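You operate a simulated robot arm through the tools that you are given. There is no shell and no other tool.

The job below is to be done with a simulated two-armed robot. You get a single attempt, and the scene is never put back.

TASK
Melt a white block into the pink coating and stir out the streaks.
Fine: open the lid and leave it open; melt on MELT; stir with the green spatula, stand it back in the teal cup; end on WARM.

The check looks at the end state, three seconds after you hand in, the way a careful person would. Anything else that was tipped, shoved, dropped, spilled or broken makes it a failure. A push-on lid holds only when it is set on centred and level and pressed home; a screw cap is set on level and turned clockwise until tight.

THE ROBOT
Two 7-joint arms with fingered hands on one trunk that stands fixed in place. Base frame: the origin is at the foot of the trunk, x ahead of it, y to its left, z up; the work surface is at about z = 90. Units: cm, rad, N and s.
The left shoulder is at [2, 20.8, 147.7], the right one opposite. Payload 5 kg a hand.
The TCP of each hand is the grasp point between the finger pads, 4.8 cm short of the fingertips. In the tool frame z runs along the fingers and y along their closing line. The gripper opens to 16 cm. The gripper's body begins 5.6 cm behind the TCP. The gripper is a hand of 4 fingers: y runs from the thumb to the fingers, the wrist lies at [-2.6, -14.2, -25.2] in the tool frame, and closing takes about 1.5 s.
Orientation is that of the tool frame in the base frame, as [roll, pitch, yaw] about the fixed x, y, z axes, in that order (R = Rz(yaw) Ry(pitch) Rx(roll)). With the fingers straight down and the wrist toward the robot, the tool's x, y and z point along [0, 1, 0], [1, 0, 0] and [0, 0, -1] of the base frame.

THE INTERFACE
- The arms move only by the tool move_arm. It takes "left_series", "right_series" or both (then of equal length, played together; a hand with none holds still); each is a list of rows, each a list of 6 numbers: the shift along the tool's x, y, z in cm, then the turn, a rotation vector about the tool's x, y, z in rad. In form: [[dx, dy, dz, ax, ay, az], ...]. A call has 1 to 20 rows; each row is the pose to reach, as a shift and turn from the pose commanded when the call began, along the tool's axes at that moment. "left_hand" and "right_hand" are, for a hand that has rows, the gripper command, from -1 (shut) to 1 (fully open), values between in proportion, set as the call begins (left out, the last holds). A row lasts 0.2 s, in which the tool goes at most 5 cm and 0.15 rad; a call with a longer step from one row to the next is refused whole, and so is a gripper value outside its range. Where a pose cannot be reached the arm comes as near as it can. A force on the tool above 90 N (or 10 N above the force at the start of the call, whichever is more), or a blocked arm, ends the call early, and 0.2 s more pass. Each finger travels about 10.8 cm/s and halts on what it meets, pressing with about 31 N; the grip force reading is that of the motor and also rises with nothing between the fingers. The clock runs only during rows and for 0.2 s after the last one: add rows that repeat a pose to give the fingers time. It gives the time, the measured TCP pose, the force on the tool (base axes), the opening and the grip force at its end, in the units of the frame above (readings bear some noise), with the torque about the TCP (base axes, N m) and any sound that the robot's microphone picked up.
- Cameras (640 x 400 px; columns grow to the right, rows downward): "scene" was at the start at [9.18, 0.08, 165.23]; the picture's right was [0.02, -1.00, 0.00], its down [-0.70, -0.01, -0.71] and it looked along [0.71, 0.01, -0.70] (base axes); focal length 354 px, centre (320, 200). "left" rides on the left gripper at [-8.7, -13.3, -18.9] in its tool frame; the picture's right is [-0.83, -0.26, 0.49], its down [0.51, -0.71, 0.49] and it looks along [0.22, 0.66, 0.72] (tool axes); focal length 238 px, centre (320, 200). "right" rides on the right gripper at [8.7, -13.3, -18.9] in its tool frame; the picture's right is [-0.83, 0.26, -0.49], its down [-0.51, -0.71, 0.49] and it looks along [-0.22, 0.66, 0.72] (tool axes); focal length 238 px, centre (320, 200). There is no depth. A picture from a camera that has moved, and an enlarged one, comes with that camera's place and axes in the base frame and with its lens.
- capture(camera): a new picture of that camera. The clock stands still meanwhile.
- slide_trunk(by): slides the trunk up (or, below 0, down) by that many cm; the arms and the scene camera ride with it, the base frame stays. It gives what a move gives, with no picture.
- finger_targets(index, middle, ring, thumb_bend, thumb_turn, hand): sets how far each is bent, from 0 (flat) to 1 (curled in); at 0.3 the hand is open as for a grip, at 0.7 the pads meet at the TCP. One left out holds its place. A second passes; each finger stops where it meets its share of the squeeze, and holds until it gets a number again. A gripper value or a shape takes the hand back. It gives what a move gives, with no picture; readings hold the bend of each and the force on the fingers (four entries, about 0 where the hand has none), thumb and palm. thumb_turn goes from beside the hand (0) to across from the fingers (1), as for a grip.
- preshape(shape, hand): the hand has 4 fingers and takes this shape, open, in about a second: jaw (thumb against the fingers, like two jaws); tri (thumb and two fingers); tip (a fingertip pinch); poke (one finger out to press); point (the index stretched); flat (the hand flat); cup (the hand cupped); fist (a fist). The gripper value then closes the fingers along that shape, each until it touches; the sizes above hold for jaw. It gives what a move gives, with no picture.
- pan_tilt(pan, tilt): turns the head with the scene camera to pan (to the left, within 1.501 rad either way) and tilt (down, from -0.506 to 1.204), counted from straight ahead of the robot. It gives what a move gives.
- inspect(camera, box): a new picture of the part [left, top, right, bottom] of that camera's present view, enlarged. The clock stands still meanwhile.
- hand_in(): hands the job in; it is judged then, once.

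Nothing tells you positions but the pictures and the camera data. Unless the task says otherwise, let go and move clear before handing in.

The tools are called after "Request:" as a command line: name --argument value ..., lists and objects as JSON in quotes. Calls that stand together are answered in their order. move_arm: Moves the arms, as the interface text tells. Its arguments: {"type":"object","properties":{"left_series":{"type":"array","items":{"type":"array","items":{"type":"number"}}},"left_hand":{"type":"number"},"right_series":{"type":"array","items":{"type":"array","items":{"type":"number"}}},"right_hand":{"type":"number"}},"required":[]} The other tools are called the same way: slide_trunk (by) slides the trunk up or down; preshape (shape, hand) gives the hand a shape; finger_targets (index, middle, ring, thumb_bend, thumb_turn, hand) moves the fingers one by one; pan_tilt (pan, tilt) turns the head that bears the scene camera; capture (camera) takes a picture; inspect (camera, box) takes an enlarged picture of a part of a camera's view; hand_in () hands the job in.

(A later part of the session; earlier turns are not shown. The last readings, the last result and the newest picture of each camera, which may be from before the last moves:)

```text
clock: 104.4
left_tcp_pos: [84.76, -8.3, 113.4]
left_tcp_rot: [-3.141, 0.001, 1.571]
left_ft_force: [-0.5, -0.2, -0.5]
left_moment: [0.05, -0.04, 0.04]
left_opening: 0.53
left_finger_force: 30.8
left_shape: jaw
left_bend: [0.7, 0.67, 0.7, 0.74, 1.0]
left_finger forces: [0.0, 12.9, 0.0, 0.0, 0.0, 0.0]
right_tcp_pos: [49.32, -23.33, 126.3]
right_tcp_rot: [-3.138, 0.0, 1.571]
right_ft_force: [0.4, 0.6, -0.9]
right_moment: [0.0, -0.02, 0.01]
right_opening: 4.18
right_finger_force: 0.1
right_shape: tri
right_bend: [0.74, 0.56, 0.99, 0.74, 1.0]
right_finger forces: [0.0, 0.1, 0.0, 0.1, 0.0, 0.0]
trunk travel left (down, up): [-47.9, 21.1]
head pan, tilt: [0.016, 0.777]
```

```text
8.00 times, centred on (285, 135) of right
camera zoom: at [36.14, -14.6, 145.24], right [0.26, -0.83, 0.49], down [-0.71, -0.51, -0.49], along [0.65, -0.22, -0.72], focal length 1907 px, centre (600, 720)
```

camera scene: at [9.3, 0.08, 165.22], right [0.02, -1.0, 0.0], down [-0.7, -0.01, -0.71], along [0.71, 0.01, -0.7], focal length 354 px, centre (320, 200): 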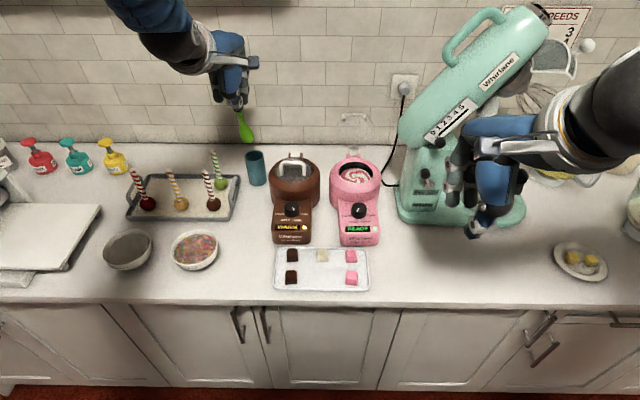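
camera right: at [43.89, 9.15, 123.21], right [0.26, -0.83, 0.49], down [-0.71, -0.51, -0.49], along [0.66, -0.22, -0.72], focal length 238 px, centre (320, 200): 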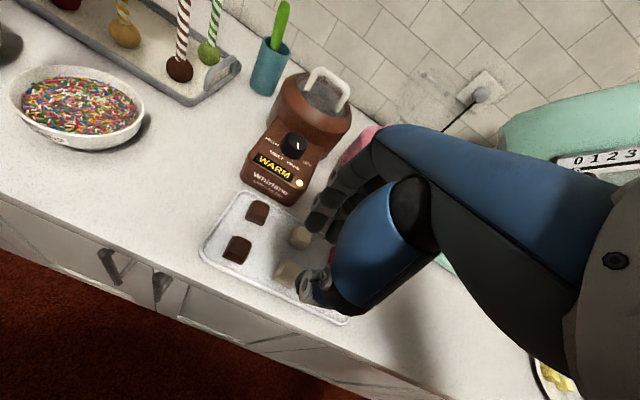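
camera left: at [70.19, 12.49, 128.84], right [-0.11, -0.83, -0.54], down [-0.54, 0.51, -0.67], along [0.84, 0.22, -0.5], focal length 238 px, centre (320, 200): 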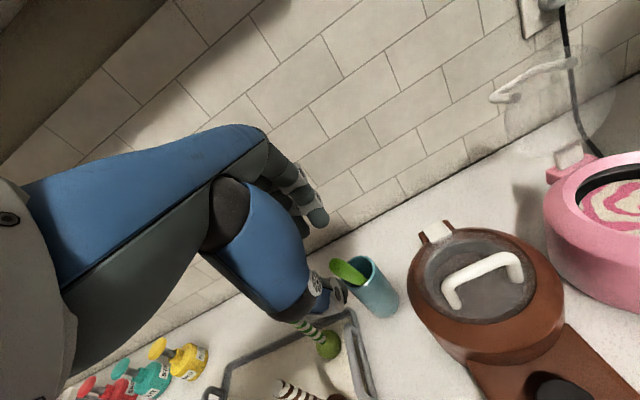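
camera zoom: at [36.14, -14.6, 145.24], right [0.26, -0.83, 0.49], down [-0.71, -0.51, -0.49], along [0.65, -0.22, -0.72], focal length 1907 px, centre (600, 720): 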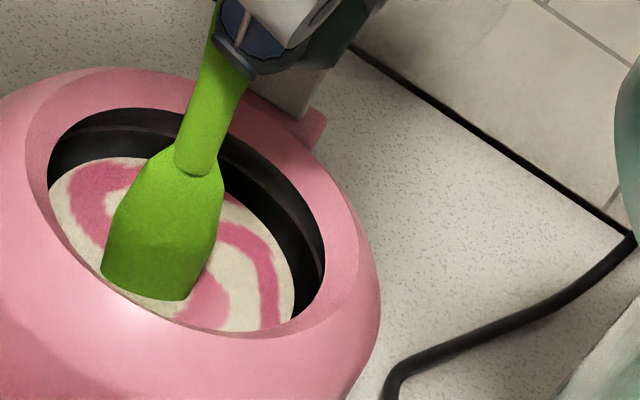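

The blade's lower edge is now cut by the surface, so it's in the coating. I'll go 0.5 cm deeper and stir two revolutions around the pot's centre.

Request:
move_arm --left_series '[[-0.35, -0.3, 0.2, 0, 0, 0], [-1.41, 0.04, 0.5, 0, 0, 0], [-2.06, 0.94, 0.5, 0, 0, 0], [-2.06, 2.06, 0.5, 0, 0, 0], [-1.41, 2.96, 0.5, 0, 0, 0], [-0.35, 3.3, 0.5, 0, 0, 0], [0.71, 2.96, 0.5, 0, 0, 0], [1.36, 2.06, 0.5, 0, 0, 0], [1.36, 0.94, 0.5, 0, 0, 0], [0.71, 0.04, 0.5, 0, 0, 0], [-0.35, -0.3, 0.5, 0, 0, 0], [-1.41, 0.04, 0.5, 0, 0, 0], [-2.06, 0.94, 0.5, 0, 0, 0], [-2.06, 2.06, 0.5, 0, 0, 0], [-1.41, 2.96, 0.5, 0, 0, 0], [-0.35, 3.3, 0.5, 0, 0, 0], [0.71, 2.96, 0.5, 0, 0, 0], [1.36, 2.06, 0.5, 0, 0, 0], [1.36, 0.94, 0.5, 0, 0, 0], [0.71, 0.04, 0.5, 0, 0, 0]]'

Request:
inspect --camera "scene" --box '[340, 155, 385, 190]'

Request:
inspect --camera "right" --box '[230, 50, 330, 150]'

```text
clock: 108.6
left_tcp_pos: [84.87, -7.8, 112.93]
left_tcp_rot: [-3.141, 0.0, 1.571]
left_ft_force: [0.7, -0.1, -1.1]
left_moment: [0.03, 0.02, 0.01]
left_opening: 0.53
left_finger_force: 31.2
left_shape: jaw
left_bend: [0.7, 0.67, 0.7, 0.74, 1.0]
left_finger forces: [0.1, 12.8, 0.0, 0.0, 0.0, 0.0]
right_tcp_pos: [49.38, -23.42, 126.24]
right_tcp_rot: [-3.139, 0.0, 1.573]
right_ft_force: [-0.6, 0.3, -0.3]
right_moment: [0.03, -0.02, 0.01]
right_opening: 4.15
right_finger_force: 0.0
right_shape: tri
right_bend: [0.74, 0.56, 0.99, 0.74, 1.0]
right_finger forces: [0.0, 0.1, 0.1, 0.1, 0.1, 0.0]
trunk travel left (down, up): [-47.9, 21.1]
head pan, tilt: [0.016, 0.777]
```

```text
11.43 times, centred on (362, 172) of scene
camera zoom: at [9.18, 0.01, 165.23], right [0.02, -1.0, 0.0], down [-0.7, -0.01, -0.71], along [0.71, 0.01, -0.7], focal length 4050 px, centre (-166, 514)
```

zoom: 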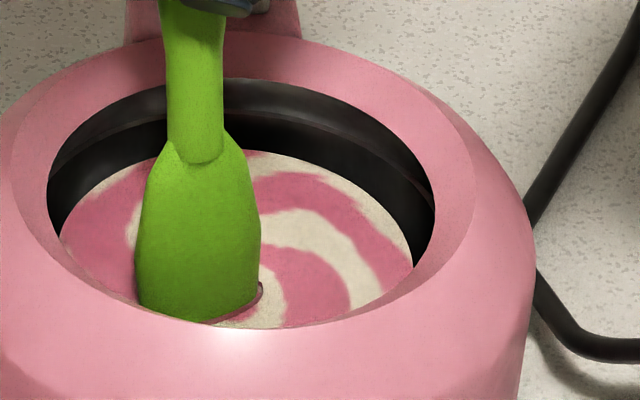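

```text
4.00 times, centred on (280, 100) of right
camera zoom: at [36.14, -14.64, 145.24], right [0.26, -0.83, 0.49], down [-0.71, -0.51, -0.49], along [0.65, -0.22, -0.72], focal length 953 px, centre (480, 600)
```

zoom: 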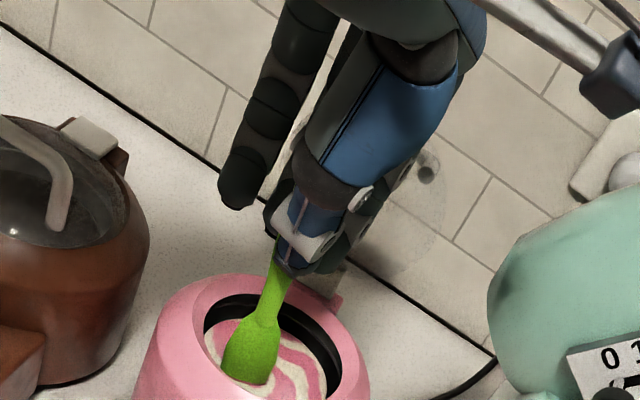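

The pink is spreading, so the stirring works and the grip is unchanged. I'll keep stirring.

Request:
move_arm --left_series '[[-1.06, -0.44, 0.1, 0, 0, 0], [-2.18, -0.08, 0.2, 0, 0, 0], [-2.87, 0.87, 0.2, 0, 0, 0], [-2.87, 2.05, 0.2, 0, 0, 0], [-2.18, 3.0, 0.2, 0, 0, 0], [-1.06, 3.36, 0.2, 0, 0, 0], [0.06, 3.0, 0.2, 0, 0, 0], [0.75, 2.05, 0.2, 0, 0, 0], [0.75, 0.87, 0.2, 0, 0, 0], [0.06, -0.08, 0.2, 0, 0, 0], [-1.06, -0.44, 0.2, 0, 0, 0], [-2.18, -0.08, 0.2, 0, 0, 0], [-2.87, 0.87, 0.2, 0, 0, 0], [-2.87, 2.05, 0.2, 0, 0, 0], [-2.18, 3.0, 0.2, 0, 0, 0], [-1.06, 3.36, 0.2, 0, 0, 0], [0.06, 3.0, 0.2, 0, 0, 0], [0.75, 2.05, 0.2, 0, 0, 0], [0.75, 0.87, 0.2, 0, 0, 0], [0, 0, 0, 0, 0, 0]]'

Request:
inspect --camera "scene" --box '[340, 155, 385, 190]'

Request:
inspect --camera "scene" --box '[320, 90, 410, 250]'

```text
clock: 112.8
left_tcp_pos: [84.8, -7.83, 113.02]
left_tcp_rot: [-3.141, 0.0, 1.57]
left_ft_force: [-1.0, 0.1, -1.0]
left_moment: [0.0, -0.04, -0.03]
left_opening: 0.52
left_finger_force: 31.3
left_shape: jaw
left_bend: [0.7, 0.67, 0.7, 0.74, 1.0]
left_finger forces: [0.0, 12.7, 0.1, 0.0, 0.0, 0.0]
right_tcp_pos: [49.37, -23.41, 126.26]
right_tcp_rot: [-3.138, -0.001, 1.573]
right_ft_force: [0.2, -0.2, -0.7]
right_moment: [0.04, -0.02, -0.02]
right_opening: 4.15
right_finger_force: 0.1
right_shape: tri
right_bend: [0.74, 0.56, 0.99, 0.74, 1.0]
right_finger forces: [0.0, 0.0, 0.0, 0.0, 0.0, 0.1]
trunk travel left (down, up): [-47.9, 21.1]
head pan, tilt: [0.016, 0.777]
```

```text
11.43 times, centred on (362, 172) of scene
camera zoom: at [9.16, 0.0, 165.23], right [0.02, -1.0, 0.0], down [-0.7, -0.01, -0.71], along [0.71, 0.01, -0.7], focal length 4050 px, centre (-166, 514)
```

zoom: 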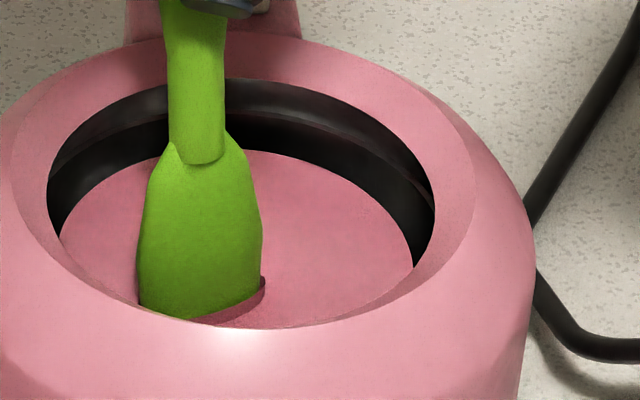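

```text
2.50 times, centred on (365, 170) of scene
camera zoom: at [9.16, 0.0, 165.23], right [0.02, -1.0, 0.0], down [-0.7, -0.01, -0.71], along [0.71, 0.01, -0.7], focal length 886 px, centre (208, 275)
```

zoom: 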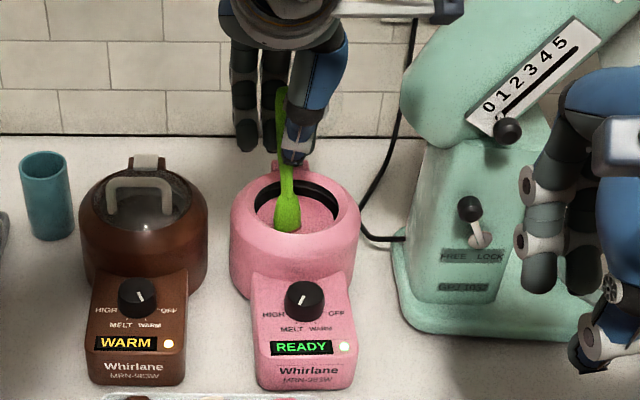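

The coating is now uniformly pink and still READY. I'll centre the spatula, lift it slowly, and let it drip over the pot.

Request:
move_arm --left_series '[[-0.8, 1, 0, 0, 0, 0], [-0.8, 1.2, -0.5, 0, 0, 0], [-0.8, 1.2, -1.5, 0, 0, 0], [-0.8, 1.2, -2.5, 0, 0, 0], [-0.8, 1.2, -4, 0, 0, 0], [-0.8, 1.2, -5.5, 0, 0, 0], [-0.8, 1.2, -7, 0, 0, 0], [-0.8, 1.2, -7, 0, 0, 0], [-0.8, 1.2, -7, 0, 0, 0], [-0.8, 1.2, -7, 0, 0, 0], [-0.8, 1.2, -7, 0, 0, 0], [-0.8, 1.2, -7, 0, 0, 0], [-0.8, 1.2, -7, 0, 0, 0], [-0.8, 1.2, -7, 0, 0, 0]]'

Request:
inspect --camera "scene" --box '[320, 80, 410, 200]'

Request:
inspect --camera "right" --box '[230, 30, 330, 150]'

Request:
inspect --camera "left" --box '[200, 120, 460, 360]'

```text
clock: 115.8
left_tcp_pos: [86.07, -8.55, 120.07]
left_tcp_rot: [-3.141, 0.001, 1.571]
left_ft_force: [-0.6, -0.1, -1.0]
left_moment: [0.0, -0.02, -0.01]
left_opening: 0.53
left_finger_force: 30.6
left_shape: jaw
left_bend: [0.7, 0.67, 0.7, 0.74, 1.0]
left_finger forces: [0.0, 12.7, 0.0, 0.1, 0.0, 0.0]
right_tcp_pos: [49.39, -23.3, 126.25]
right_tcp_rot: [-3.139, 0.001, 1.572]
right_ft_force: [1.1, -0.1, -0.5]
right_moment: [0.0, 0.0, 0.01]
right_opening: 4.18
right_finger_force: 0.0
right_shape: tri
right_bend: [0.74, 0.56, 0.99, 0.74, 1.0]
right_finger forces: [0.0, 0.0, 0.0, 0.1, 0.0, 0.0]
trunk travel left (down, up): [-47.9, 21.1]
head pan, tilt: [0.016, 0.777]
```

```text
3.33 times, centred on (365, 140) of scene
camera zoom: at [9.21, 0.05, 165.23], right [0.02, -1.0, 0.0], down [-0.7, -0.01, -0.71], along [0.71, 0.01, -0.7], focal length 1181 px, centre (170, 400)
```

zoom: 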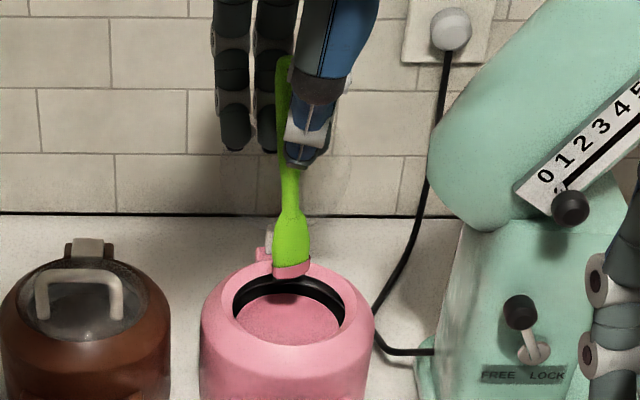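

```text
3.33 times, centred on (280, 90) of right
camera zoom: at [36.16, -14.61, 145.23], right [0.26, -0.83, 0.49], down [-0.71, -0.51, -0.49], along [0.65, -0.22, -0.73], focal length 794 px, centre (453, 567)
```

zoom: 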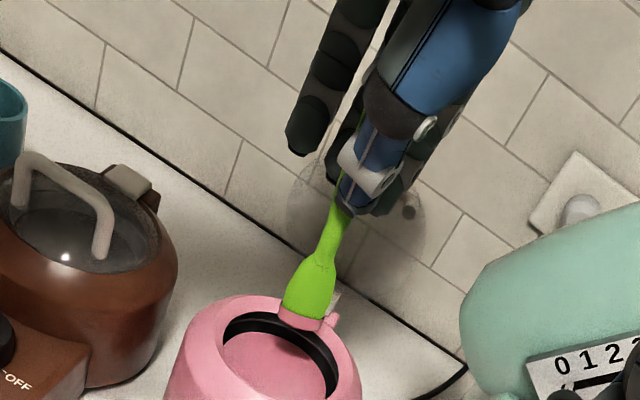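

```text
1.67 times, centred on (330, 240) of left
camera zoom: at [72.94, -17.18, 138.94], right [-0.26, -0.83, -0.49], down [-0.71, 0.51, -0.49], along [0.66, 0.22, -0.72], focal length 397 px, centre (303, 133)
```

zoom: 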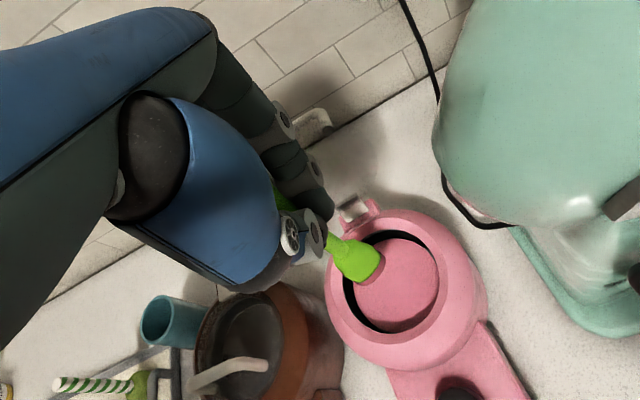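

The blade is coated at its tip and isn't dripping. I'll raise it higher, pause, then carry it to the teal cup at about [94.4, 21.05].

Request:
move_arm --left_series '[[0, -1, -1, 0, 0, 0], [0, -2, -3, 0, 0, 0], [0, -2, -6, 0, 0, 0], [0, -2, -9, 0, 0, 0], [0, -2, -11, 0, 0, 0], [0, -2, -11, 0, 0, 0], [0, -2, -11, 0, 0, 0], [0, -2, -11, 0, 0, 0], [0, -2, -11, 0, 0, 0], [0, -2, -11, 0, 0, 0]]'

Request:
move_arm --left_series '[[3, 0.5, 0, 0, 0, 0], [6, 1, 0, 0, 0, 0], [9, 1.5, 0, 0, 0, 0], [12, 2.3, 0, 0, 0, 0], [15, 3.3, 0, 0, 0, 0], [18, 4.3, 0, 0, 0, 0], [21, 5.3, 0, 0, 0, 0], [24, 6.3, 0, 0, 0, 0], [27, 7.3, 0, 0, 0, 0], [30, 8.2, 0, 0, 0, 0], [30, 8.2, 0, 0, 0, 0], [30, 8.2, 3, 0, 0, 0], [30, 8.2, 6, 0, 0, 0], [30, 8.2, 6, 0, 0, 0]]'

Request:
inspect --camera "scene" --box '[200, 60, 320, 200]'

Request:
inspect --camera "right" --box '[120, 0, 280, 120]'

Request:
inspect --camera "left" --box '[200, 120, 460, 360]'

```text
clock: 118.0
left_tcp_pos: [84.08, -8.53, 131.06]
left_tcp_rot: [3.141, 0.0, 1.569]
left_ft_force: [0.2, -0.1, 0.1]
left_moment: [0.02, 0.03, 0.01]
left_opening: 0.54
left_finger_force: 30.4
left_shape: jaw
left_bend: [0.7, 0.67, 0.7, 0.74, 1.0]
left_finger forces: [0.1, 12.7, 0.0, 0.0, 0.1, 0.0]
right_tcp_pos: [49.42, -23.35, 126.17]
right_tcp_rot: [-3.138, 0.0, 1.571]
right_ft_force: [-0.1, -0.3, 0.5]
right_moment: [-0.01, -0.03, -0.02]
right_opening: 4.17
right_finger_force: 0.1
right_shape: tri
right_bend: [0.74, 0.56, 0.99, 0.74, 1.0]
right_finger forces: [0.0, 0.1, 0.1, 0.0, 0.0, 0.0]
trunk travel left (down, up): [-47.9, 21.1]
head pan, tilt: [0.016, 0.777]
```

```text
clock: 121.0
left_tcp_pos: [92.17, 21.38, 124.95]
left_tcp_rot: [3.141, 0.001, 1.571]
left_ft_force: [-1.1, -0.2, -0.8]
left_moment: [0.04, -0.06, 0.01]
left_opening: 0.54
left_finger_force: 31.0
left_shape: jaw
left_bend: [0.7, 0.67, 0.7, 0.74, 1.0]
left_finger forces: [0.0, 12.8, 0.0, 0.0, 0.1, 0.1]
right_tcp_pos: [49.25, -23.41, 126.32]
right_tcp_rot: [-3.14, 0.0, 1.571]
right_ft_force: [-0.5, -0.9, 0.3]
right_moment: [0.06, -0.07, 0.0]
right_opening: 4.17
right_finger_force: 0.1
right_shape: tri
right_bend: [0.74, 0.56, 0.99, 0.74, 1.0]
right_finger forces: [0.1, 0.0, 0.0, 0.0, 0.1, 0.0]
trunk travel left (down, up): [-47.9, 21.1]
head pan, tilt: [0.016, 0.777]
```

```text
2.86 times, centred on (260, 130) of scene
camera zoom: at [9.07, 0.0, 165.24], right [0.02, -1.0, 0.0], down [-0.7, -0.01, -0.71], along [0.71, 0.01, -0.7], focal length 1012 px, centre (491, 400)
```

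zoom: 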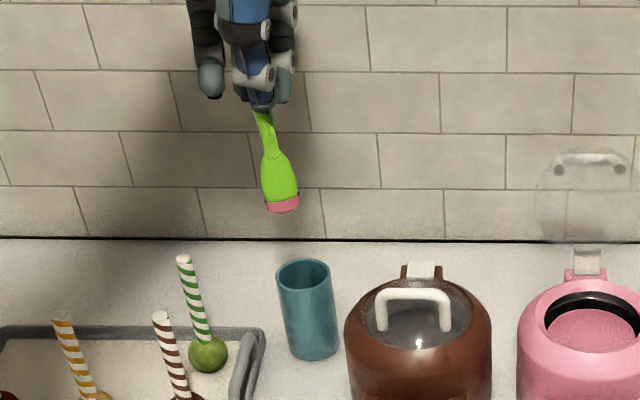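

```text
3.33 times, centred on (200, 60) of right
camera zoom: at [36.04, -14.66, 145.26], right [0.26, -0.83, 0.49], down [-0.71, -0.51, -0.49], along [0.65, -0.22, -0.72], focal length 794 px, centre (720, 667)
```

zoom: 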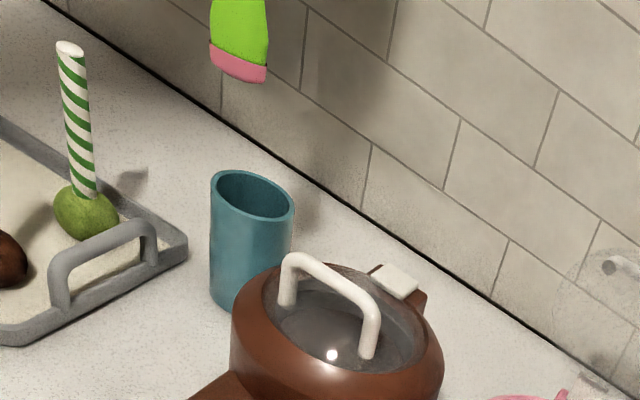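

```text
1.67 times, centred on (330, 240) of left
camera zoom: at [78.95, 12.78, 143.95], right [-0.26, -0.83, -0.49], down [-0.71, 0.51, -0.49], along [0.66, 0.22, -0.72], focal length 397 px, centre (303, 133)
```

zoom: 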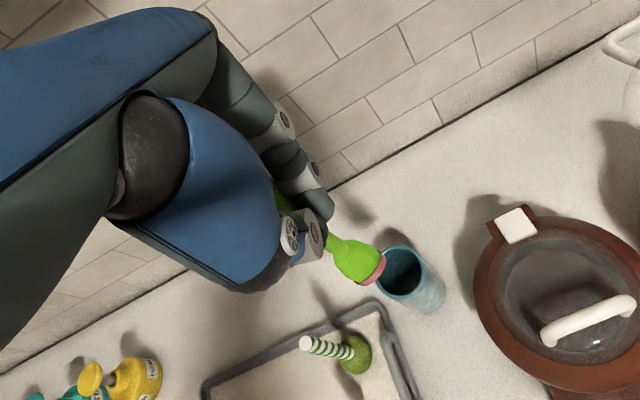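

Comparing the tip and the cup in the same views, the tip needs about +1.1 cm in x and −1.0 cm in y. I'll correct, lower to just above the rim and recheck.

Request:
move_arm --left_series '[[-0.5, 0.6, 1, 0, 0, 0], [-1.0, 1.1, 2.5, 0, 0, 0], [-1.0, 1.1, 4, 0, 0, 0], [-1.0, 1.1, 5.5, 0, 0, 0], [-1.0, 1.1, 5.5, 0, 0, 0]]'

Request:
inspect --camera "scene" --box '[220, 100, 300, 190]'

Request:
inspect --camera "right" --box '[130, 0, 250, 100]'

Request:
inspect --camera "left" --box '[300, 200, 420, 320]'

```text
clock: 122.2
left_tcp_pos: [93.38, 20.47, 119.61]
left_tcp_rot: [3.14, 0.001, 1.571]
left_ft_force: [-1.1, -0.2, -0.2]
left_moment: [-0.01, 0.0, -0.02]
left_opening: 0.53
left_finger_force: 30.8
left_shape: jaw
left_bend: [0.7, 0.67, 0.7, 0.74, 1.0]
left_finger forces: [0.1, 12.7, 0.0, 0.1, 0.1, 0.0]
right_tcp_pos: [49.44, -23.39, 126.33]
right_tcp_rot: [-3.139, -0.001, 1.571]
right_ft_force: [0.1, 0.3, 0.2]
right_moment: [-0.03, -0.04, 0.02]
right_opening: 4.16
right_finger_force: 0.0
right_shape: tri
right_bend: [0.74, 0.56, 0.99, 0.74, 1.0]
right_finger forces: [0.0, 0.1, 0.0, 0.0, 0.1, 0.0]
trunk travel left (down, up): [-47.9, 21.1]
head pan, tilt: [0.016, 0.777]
```

```text
4.44 times, centred on (260, 145) of scene
camera zoom: at [9.15, 0.06, 165.23], right [0.02, -1.0, 0.0], down [-0.7, -0.01, -0.71], along [0.71, 0.01, -0.7], focal length 1575 px, centre (587, 444)
```

zoom: 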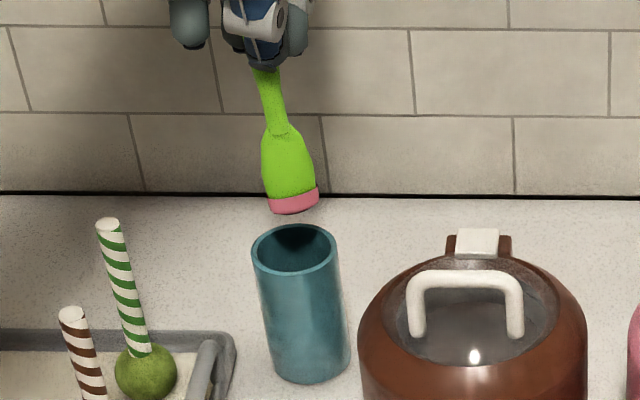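

```text
4.00 times, centred on (190, 50) of right
camera zoom: at [36.11, -14.6, 145.25], right [0.26, -0.83, 0.49], down [-0.71, -0.51, -0.49], along [0.65, -0.22, -0.72], focal length 953 px, centre (840, 800)
```

zoom: 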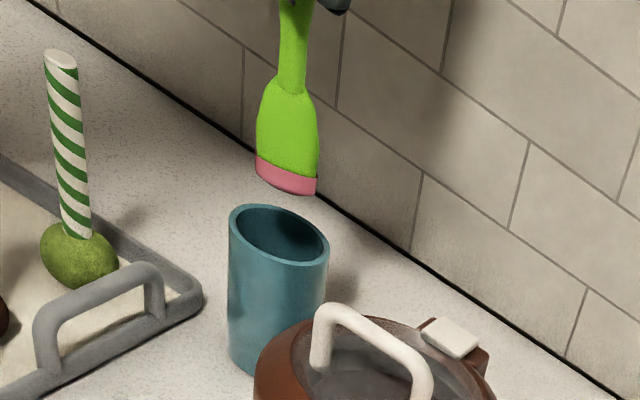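

```text
3.33 times, centred on (360, 260) of left
camera zoom: at [80.14, 11.8, 138.49], right [-0.26, -0.83, -0.49], down [-0.71, 0.51, -0.49], along [0.66, 0.22, -0.72], focal length 794 px, centre (187, 0)
```

zoom: 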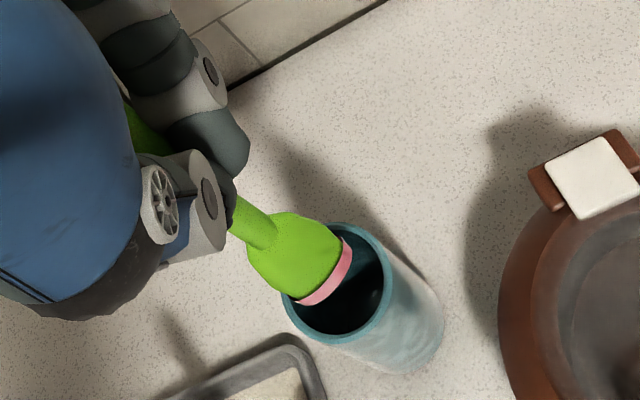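

The tip is about 4 cm above the rim and needs roughly +0.8 x and +0.5 y. I'll correct and lower to rim level.

Request:
move_arm --left_series '[[0.3, 0.5, 0.5, 0, 0, 0], [0.5, 0.8, 1.5, 0, 0, 0], [0.5, 0.8, 3, 0, 0, 0], [0.5, 0.8, 3, 0, 0, 0]]'

Request:
inspect --camera "scene" --box '[220, 100, 300, 190]'

Request:
inspect --camera "right" --box '[130, 0, 250, 100]'

Request:
inspect --camera "left" --box '[300, 200, 420, 320]'

```text
clock: 123.2
left_tcp_pos: [94.07, 20.93, 116.57]
left_tcp_rot: [-3.14, -0.001, 1.57]
left_ft_force: [-0.4, 0.5, -0.3]
left_moment: [-0.01, 0.01, 0.03]
left_opening: 0.54
left_finger_force: 31.1
left_shape: jaw
left_bend: [0.7, 0.67, 0.7, 0.74, 1.0]
left_finger forces: [0.0, 12.7, 0.0, 0.0, 0.1, 0.0]
right_tcp_pos: [49.37, -23.37, 126.27]
right_tcp_rot: [-3.138, 0.0, 1.569]
right_ft_force: [0.5, 0.6, 0.2]
right_moment: [-0.02, -0.06, -0.01]
right_opening: 4.16
right_finger_force: 0.1
right_shape: tri
right_bend: [0.74, 0.56, 0.99, 0.74, 1.0]
right_finger forces: [0.1, 0.0, 0.0, 0.0, 0.0, 0.0]
trunk travel left (down, up): [-47.9, 21.1]
head pan, tilt: [0.016, 0.777]
```

```text
4.44 times, centred on (260, 145) of scene
camera zoom: at [9.16, 0.07, 165.23], right [0.02, -1.0, 0.0], down [-0.7, -0.01, -0.71], along [0.71, 0.01, -0.7], focal length 1575 px, centre (587, 444)
```

zoom: 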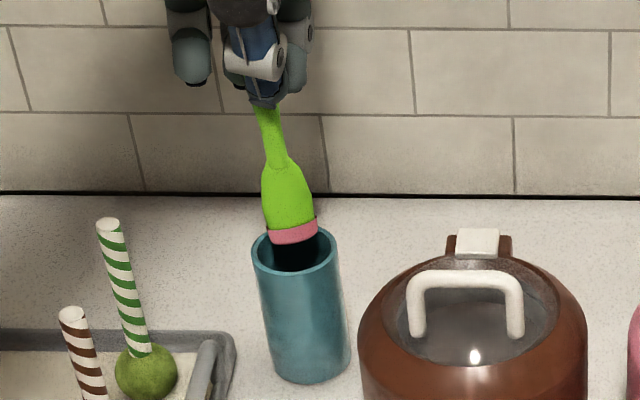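

```text
4.00 times, centred on (190, 50) of right
camera zoom: at [36.13, -14.59, 145.25], right [0.26, -0.83, 0.49], down [-0.71, -0.51, -0.49], along [0.65, -0.22, -0.72], focal length 953 px, centre (840, 800)
```

zoom: 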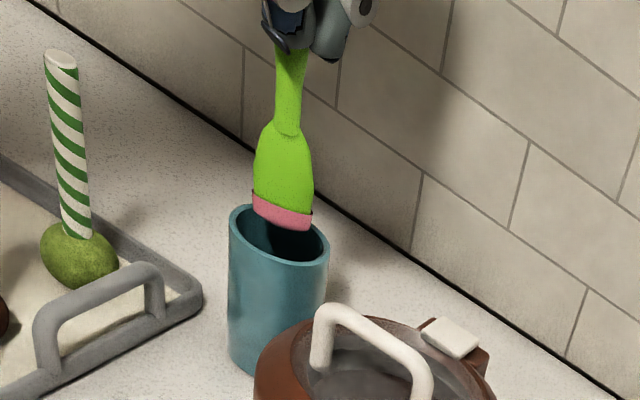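

```text
3.33 times, centred on (360, 260) of left
camera zoom: at [80.89, 12.35, 135.48], right [-0.26, -0.83, -0.49], down [-0.71, 0.51, -0.49], along [0.66, 0.22, -0.72], focal length 794 px, centre (187, 0)
```

zoom: 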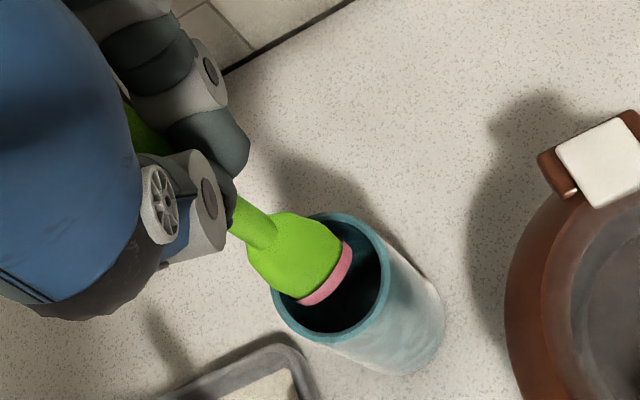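

Solving the views together, the tip is about 0.8 cm short in x and 0.3 in y, 2.3 cm above the rim. I'll correct and start inserting.

Request:
move_arm --left_series '[[0.2, 0.4, 0, 0, 0, 0], [0.3, 0.8, 0.7, 0, 0, 0], [0.3, 0.8, 2, 0, 0, 0], [0.3, 0.8, 3.3, 0, 0, 0], [0.3, 0.8, 4, 0, 0, 0], [0.3, 0.8, 4, 0, 0, 0]]'

Request:
inspect --camera "scene" --box '[220, 100, 300, 190]'

Request:
inspect --camera "right" --box '[130, 0, 250, 100]'

Request:
inspect --camera "left" --box '[300, 200, 420, 320]'

```text
clock: 124.6
left_tcp_pos: [94.94, 21.33, 112.38]
left_tcp_rot: [-3.141, 0.0, 1.57]
left_ft_force: [-0.2, -0.7, -0.8]
left_moment: [0.02, 0.0, 0.01]
left_opening: 0.51
left_finger_force: 30.6
left_shape: jaw
left_bend: [0.7, 0.67, 0.7, 0.74, 1.0]
left_finger forces: [0.1, 12.7, 0.0, 0.1, 0.0, 0.1]
right_tcp_pos: [49.16, -23.32, 126.3]
right_tcp_rot: [-3.137, -0.001, 1.57]
right_ft_force: [1.3, 0.0, 0.0]
right_moment: [-0.02, -0.01, -0.01]
right_opening: 4.15
right_finger_force: 0.1
right_shape: tri
right_bend: [0.74, 0.56, 0.99, 0.74, 1.0]
right_finger forces: [0.1, 0.0, 0.0, 0.0, 0.0, 0.0]
trunk travel left (down, up): [-47.9, 21.1]
head pan, tilt: [0.016, 0.777]
```

```text
4.44 times, centred on (260, 145) of scene
camera zoom: at [9.2, 0.06, 165.23], right [0.02, -1.0, 0.0], down [-0.7, -0.01, -0.71], along [0.71, 0.01, -0.7], focal length 1575 px, centre (587, 444)
```

zoom: 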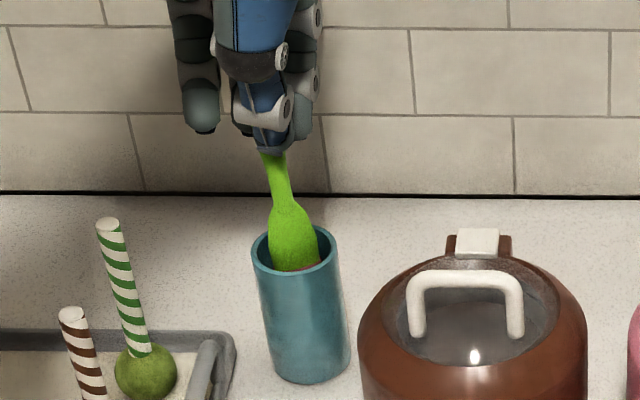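

```text
4.00 times, centred on (190, 50) of right
camera zoom: at [36.15, -14.6, 145.24], right [0.26, -0.83, 0.49], down [-0.71, -0.51, -0.49], along [0.65, -0.22, -0.72], focal length 953 px, centre (840, 800)
```

zoom: 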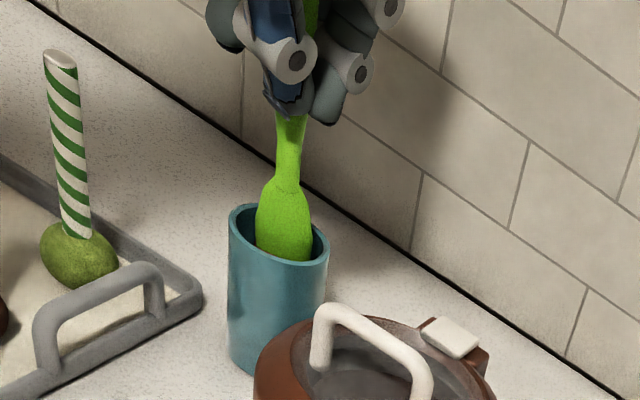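

```text
3.33 times, centred on (360, 260) of left
camera zoom: at [81.74, 12.61, 131.41], right [-0.26, -0.83, -0.49], down [-0.71, 0.51, -0.49], along [0.66, 0.22, -0.72], focal length 794 px, centre (187, 0)
```

zoom: 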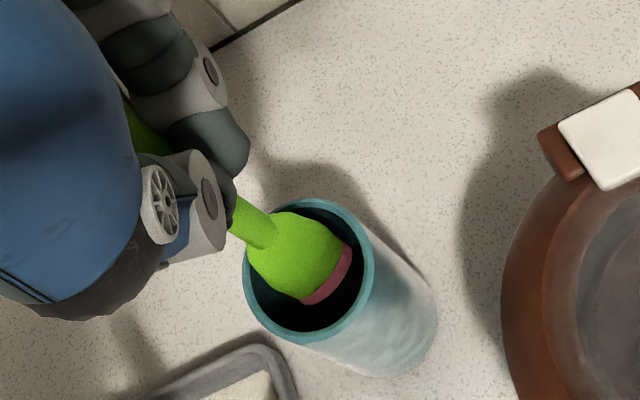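

The blade is inside the cup with clearance. I'll lower the rest of the way, watching the force.

Request:
move_arm --left_series '[[0, 0, 1, 0, 0, 0], [0, 0, 2, 0, 0, 0], [0, 0, 3, 0, 0, 0], [0, 0, 4, 0, 0, 0], [0, 0, 4, 0, 0, 0]]'

Request:
inspect --camera "scene" --box '[220, 100, 300, 190]'

Request:
inspect --camera "right" --box '[130, 0, 250, 100]'

```text
clock: 125.8
left_tcp_pos: [94.86, 21.25, 108.49]
left_tcp_rot: [3.141, 0.001, 1.569]
left_ft_force: [0.8, 0.1, 0.3]
left_moment: [-0.01, 0.03, 0.03]
left_opening: 0.53
left_finger_force: 30.8
left_shape: jaw
left_bend: [0.7, 0.67, 0.7, 0.74, 1.0]
left_finger forces: [0.0, 12.7, 0.0, 0.1, 0.0, 0.1]
right_tcp_pos: [49.23, -23.42, 126.3]
right_tcp_rot: [-3.136, 0.0, 1.572]
right_ft_force: [-0.1, 0.2, -0.7]
right_moment: [-0.02, 0.0, 0.0]
right_opening: 4.17
right_finger_force: 0.1
right_shape: tri
right_bend: [0.74, 0.56, 0.99, 0.74, 1.0]
right_finger forces: [0.0, 0.0, 0.0, 0.1, 0.0, 0.0]
trunk travel left (down, up): [-47.9, 21.1]
head pan, tilt: [0.016, 0.777]
```

```text
4.44 times, centred on (260, 145) of scene
camera zoom: at [9.17, 0.06, 165.23], right [0.02, -1.0, 0.0], down [-0.7, -0.01, -0.71], along [0.71, 0.01, -0.7], focal length 1575 px, centre (587, 444)
```

zoom: 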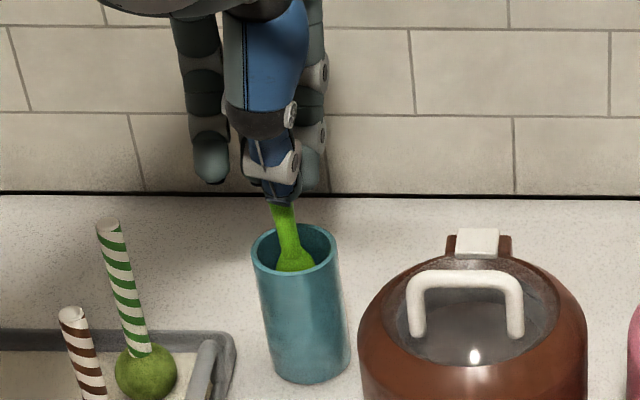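

```text
4.00 times, centred on (190, 50) of right
camera zoom: at [36.13, -14.6, 145.25], right [0.26, -0.83, 0.49], down [-0.71, -0.51, -0.49], along [0.65, -0.22, -0.72], focal length 953 px, centre (840, 800)
```

zoom: 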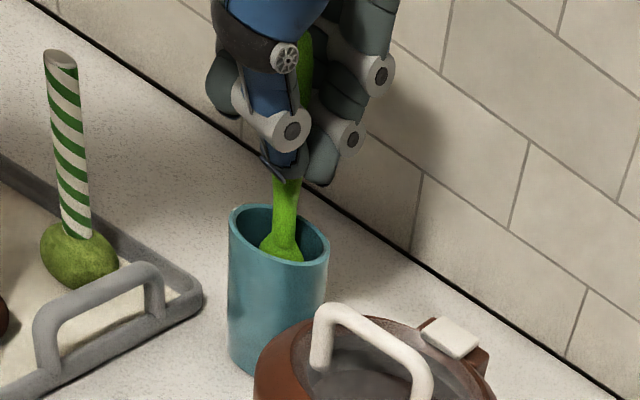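

I'll lower 2 cm more so it nearly rests on the cup floor.

Request:
move_arm --left_series '[[0, 0, 0.7, 0, 0, 0], [0, 0, 1.4, 0, 0, 0], [0, 0, 2.1, 0, 0, 0], [0, 0, 2.1, 0, 0, 0]]'

Request:
inspect --camera "right" --box '[130, 0, 250, 100]'

Request:
inspect --camera "scene" --box '[220, 100, 300, 190]'

```text
clock: 126.8
left_tcp_pos: [94.98, 21.22, 106.39]
left_tcp_rot: [-3.142, -0.001, 1.57]
left_ft_force: [0.0, -0.3, -0.4]
left_moment: [0.01, -0.01, 0.03]
left_opening: 0.54
left_finger_force: 30.3
left_shape: jaw
left_bend: [0.7, 0.67, 0.7, 0.74, 1.0]
left_finger forces: [0.1, 12.7, 0.0, 0.1, 0.0, 0.0]
right_tcp_pos: [49.31, -23.3, 126.31]
right_tcp_rot: [-3.14, -0.001, 1.57]
right_ft_force: [0.1, -0.3, -1.0]
right_moment: [-0.01, 0.01, -0.02]
right_opening: 4.14
right_finger_force: 0.1
right_shape: tri
right_bend: [0.74, 0.56, 0.99, 0.74, 1.0]
right_finger forces: [0.1, 0.0, 0.0, 0.1, 0.1, 0.1]
trunk travel left (down, up): [-47.9, 21.1]
head pan, tilt: [0.016, 0.777]
```

```text
4.00 times, centred on (190, 50) of right
camera zoom: at [36.15, -14.59, 145.24], right [0.26, -0.83, 0.49], down [-0.71, -0.51, -0.49], along [0.65, -0.22, -0.72], focal length 953 px, centre (840, 800)
```

zoom: 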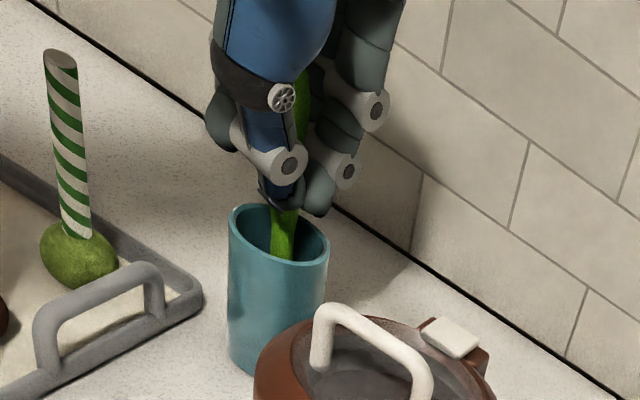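

```text
4.44 times, centred on (260, 145) of scene
camera zoom: at [9.18, 0.07, 165.23], right [0.02, -1.0, 0.0], down [-0.7, -0.01, -0.71], along [0.71, 0.01, -0.7], focal length 1575 px, centre (587, 444)
```

zoom: 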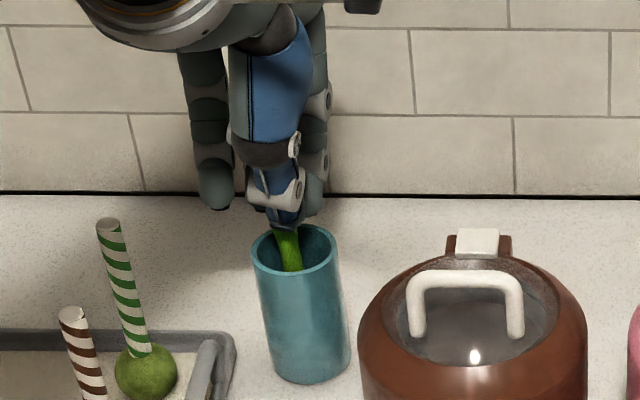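

The spatula is nearly down. I'll open the hand slightly to release it, then check before rising.

Request:
move_arm --left_series '[[0, 0, 0, 0, 0, 0], [0, 0, 0, 0, 0, 0], [0, 0, 0, 0, 0, 0], [0, 0, 0, 0, 0, 0]]' --left_hand -0.65

Request:
inspect --camera "right" --box '[130, 0, 250, 100]'

Request:
inspect --camera "scene" --box '[220, 100, 300, 190]'

Request:
inspect --camera "left" --box '[220, 160, 420, 320]'

```text
clock: 127.8
left_tcp_pos: [94.86, 21.28, 106.37]
left_tcp_rot: [3.142, 0.0, 1.57]
left_ft_force: [-0.7, -0.4, 0.2]
left_moment: [0.02, 0.1, -0.02]
left_opening: 2.77
left_finger_force: 0.1
left_shape: jaw
left_bend: [0.73, 0.59, 0.59, 0.74, 1.0]
left_finger forces: [7.8, 8.4, 0.1, 0.0, 0.0, 0.0]
right_tcp_pos: [49.32, -23.4, 126.32]
right_tcp_rot: [-3.137, 0.0, 1.571]
right_ft_force: [0.3, -0.4, 0.2]
right_moment: [0.0, -0.02, 0.02]
right_opening: 4.19
right_finger_force: 0.1
right_shape: tri
right_bend: [0.74, 0.56, 0.99, 0.74, 1.0]
right_finger forces: [0.1, 0.0, 0.1, 0.1, 0.0, 0.0]
trunk travel left (down, up): [-47.9, 21.1]
head pan, tilt: [0.016, 0.777]
```

```text
4.00 times, centred on (190, 50) of right
camera zoom: at [36.15, -14.59, 145.24], right [0.26, -0.83, 0.49], down [-0.71, -0.51, -0.49], along [0.65, -0.22, -0.72], focal length 953 px, centre (840, 800)
```

zoom: 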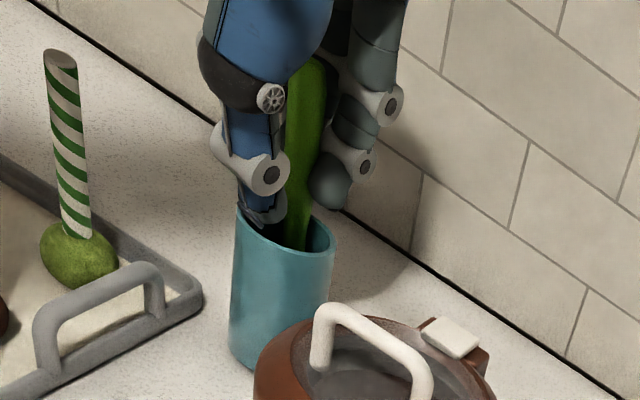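

```text
4.44 times, centred on (260, 145) of scene
camera zoom: at [9.19, 0.07, 165.23], right [0.02, -1.0, 0.0], down [-0.7, -0.01, -0.71], along [0.71, 0.01, -0.7], focal length 1575 px, centre (587, 444)
```

zoom: 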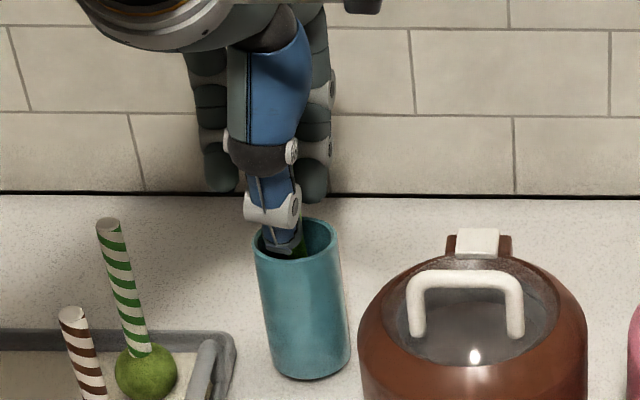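

```text
2.50 times, centred on (320, 240) of left
camera zoom: at [81.74, 12.66, 125.35], right [-0.26, -0.83, -0.49], down [-0.71, 0.51, -0.49], along [0.66, 0.22, -0.72], focal length 596 px, centre (320, 100)
```

zoom: 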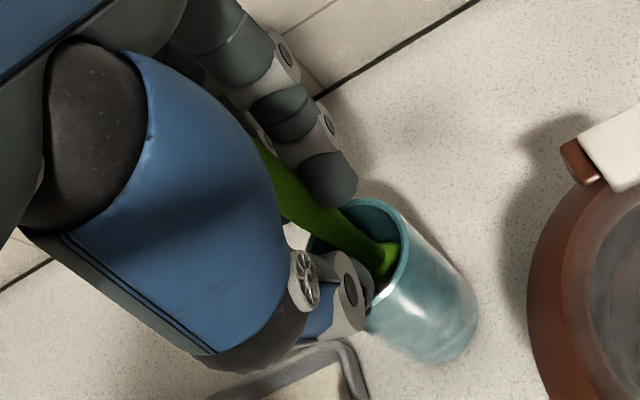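

The fingers still press the handle a little. I'll open only the fingers to relieve it, leaving the thumb still.

Request:
finger_targets --hand "left" --index 0.5 --middle 0.5 --ring 0.5

Request:
inspect --camera "right" --box '[130, 0, 250, 100]'

Request:
inspect --camera "left" --box '[220, 160, 420, 320]'

Request:
inspect --camera "scene" --box '[220, 100, 300, 190]'

```text
clock: 128.8
left_tcp_pos: [94.99, 21.38, 106.4]
left_tcp_rot: [3.141, 0.0, 1.57]
left_ft_force: [-0.7, 0.1, 0.1]
left_moment: [0.0, 0.01, 0.04]
left_opening: 6.56
left_finger_force: 0.1
left_shape: fingers
left_bend: [0.5, 0.5, 0.5, 0.74, 1.0]
left_finger forces: [0.0, 0.0, 0.1, 0.1, 0.0, 0.0]
right_tcp_pos: [49.4, -23.31, 126.32]
right_tcp_rot: [-3.137, 0.001, 1.571]
right_ft_force: [0.1, -0.1, 0.7]
right_moment: [0.01, 0.02, 0.01]
right_opening: 4.14
right_finger_force: 0.0
right_shape: tri
right_bend: [0.74, 0.56, 0.99, 0.74, 1.0]
right_finger forces: [0.0, 0.1, 0.0, 0.0, 0.0, 0.1]
trunk travel left (down, up): [-47.9, 21.1]
head pan, tilt: [0.016, 0.777]
```

```text
4.00 times, centred on (190, 50) of right
camera zoom: at [36.16, -14.59, 145.24], right [0.26, -0.83, 0.49], down [-0.71, -0.51, -0.49], along [0.65, -0.22, -0.73], focal length 953 px, centre (840, 800)
```

zoom: 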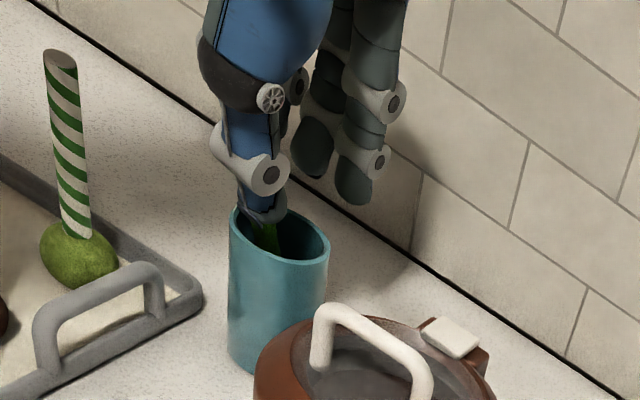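

```text
2.50 times, centred on (320, 240) of left
camera zoom: at [81.75, 12.66, 125.35], right [-0.26, -0.83, -0.49], down [-0.71, 0.51, -0.49], along [0.66, 0.22, -0.72], focal length 596 px, centre (320, 100)
```

zoom: 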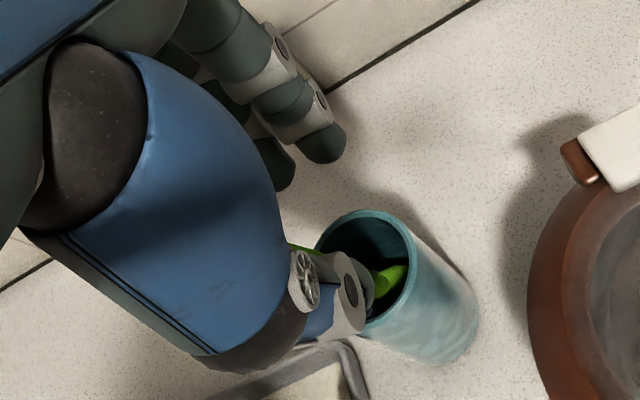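

```text
4.44 times, centred on (260, 145) of scene
camera zoom: at [9.2, 0.07, 165.23], right [0.02, -1.0, 0.0], down [-0.7, -0.01, -0.71], along [0.71, 0.01, -0.7], focal length 1575 px, centre (587, 444)
```

zoom: 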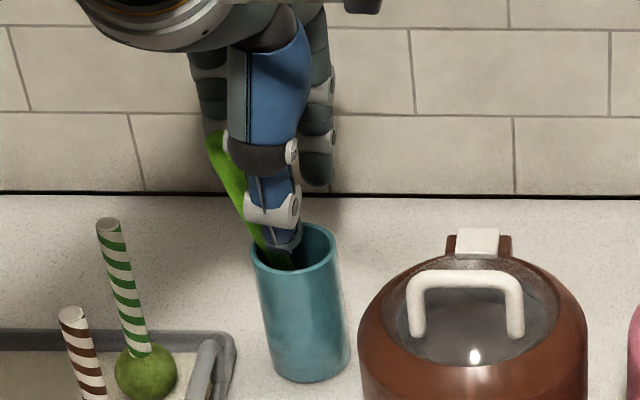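

The spatula stands in the cup, leaning to the left, and the cup is upright. I'll raise the hand straight up.

Request:
move_arm --left_series '[[0, 0, -0.6, 0, 0, 0], [0, 0, -1.5, 0, 0, 0], [0, 0, -3, 0, 0, 0], [0, 0, -5, 0, 0, 0], [0, 0, -7, 0, 0, 0], [0, 0, -7, 0, 0, 0]]'

Request:
inspect --camera "right" --box '[130, 0, 250, 100]'

Request:
inspect --camera "scene" --box '[210, 80, 310, 190]'

```text
clock: 130.2
left_tcp_pos: [95.01, 21.39, 113.37]
left_tcp_rot: [-3.141, 0.001, 1.57]
left_ft_force: [0.6, -0.7, -0.3]
left_moment: [-0.01, 0.0, -0.04]
left_opening: 6.56
left_finger_force: 0.0
left_shape: fingers
left_bend: [0.5, 0.5, 0.5, 0.74, 1.0]
left_finger forces: [0.0, 0.0, 0.0, 0.0, 0.0, 0.0]
right_tcp_pos: [49.44, -23.29, 126.24]
right_tcp_rot: [-3.138, -0.001, 1.57]
right_ft_force: [-0.1, 0.0, -0.7]
right_moment: [-0.03, 0.03, 0.01]
right_opening: 4.18
right_finger_force: 0.1
right_shape: tri
right_bend: [0.74, 0.56, 0.99, 0.74, 1.0]
right_finger forces: [0.0, 0.1, 0.0, 0.1, 0.0, 0.0]
trunk travel left (down, up): [-47.9, 21.1]
head pan, tilt: [0.016, 0.777]
```

```text
4.00 times, centred on (190, 50) of right
camera zoom: at [36.21, -14.58, 145.22], right [0.26, -0.83, 0.49], down [-0.71, -0.51, -0.49], along [0.65, -0.22, -0.73], focal length 953 px, centre (840, 800)
```

zoom: 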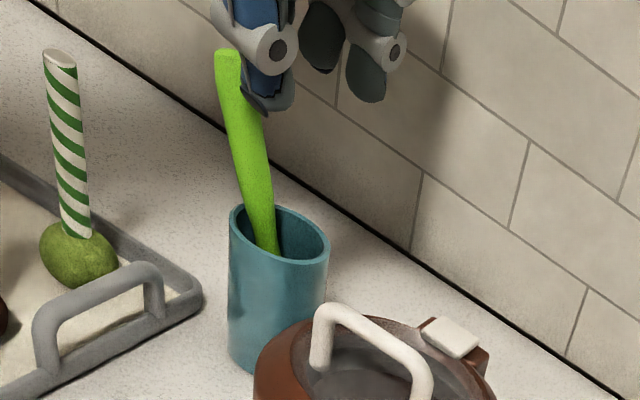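

```text
3.64 times, centred on (260, 135) of scene
camera zoom: at [9.26, 0.08, 165.22], right [0.02, -1.0, 0.0], down [-0.7, -0.01, -0.71], along [0.71, 0.01, -0.7], focal length 1289 px, centre (538, 436)
```

zoom: 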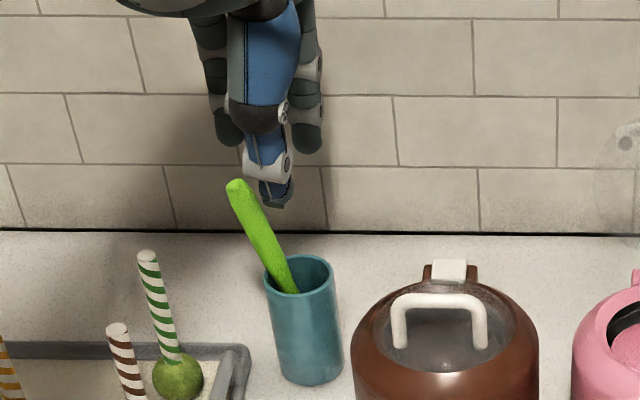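

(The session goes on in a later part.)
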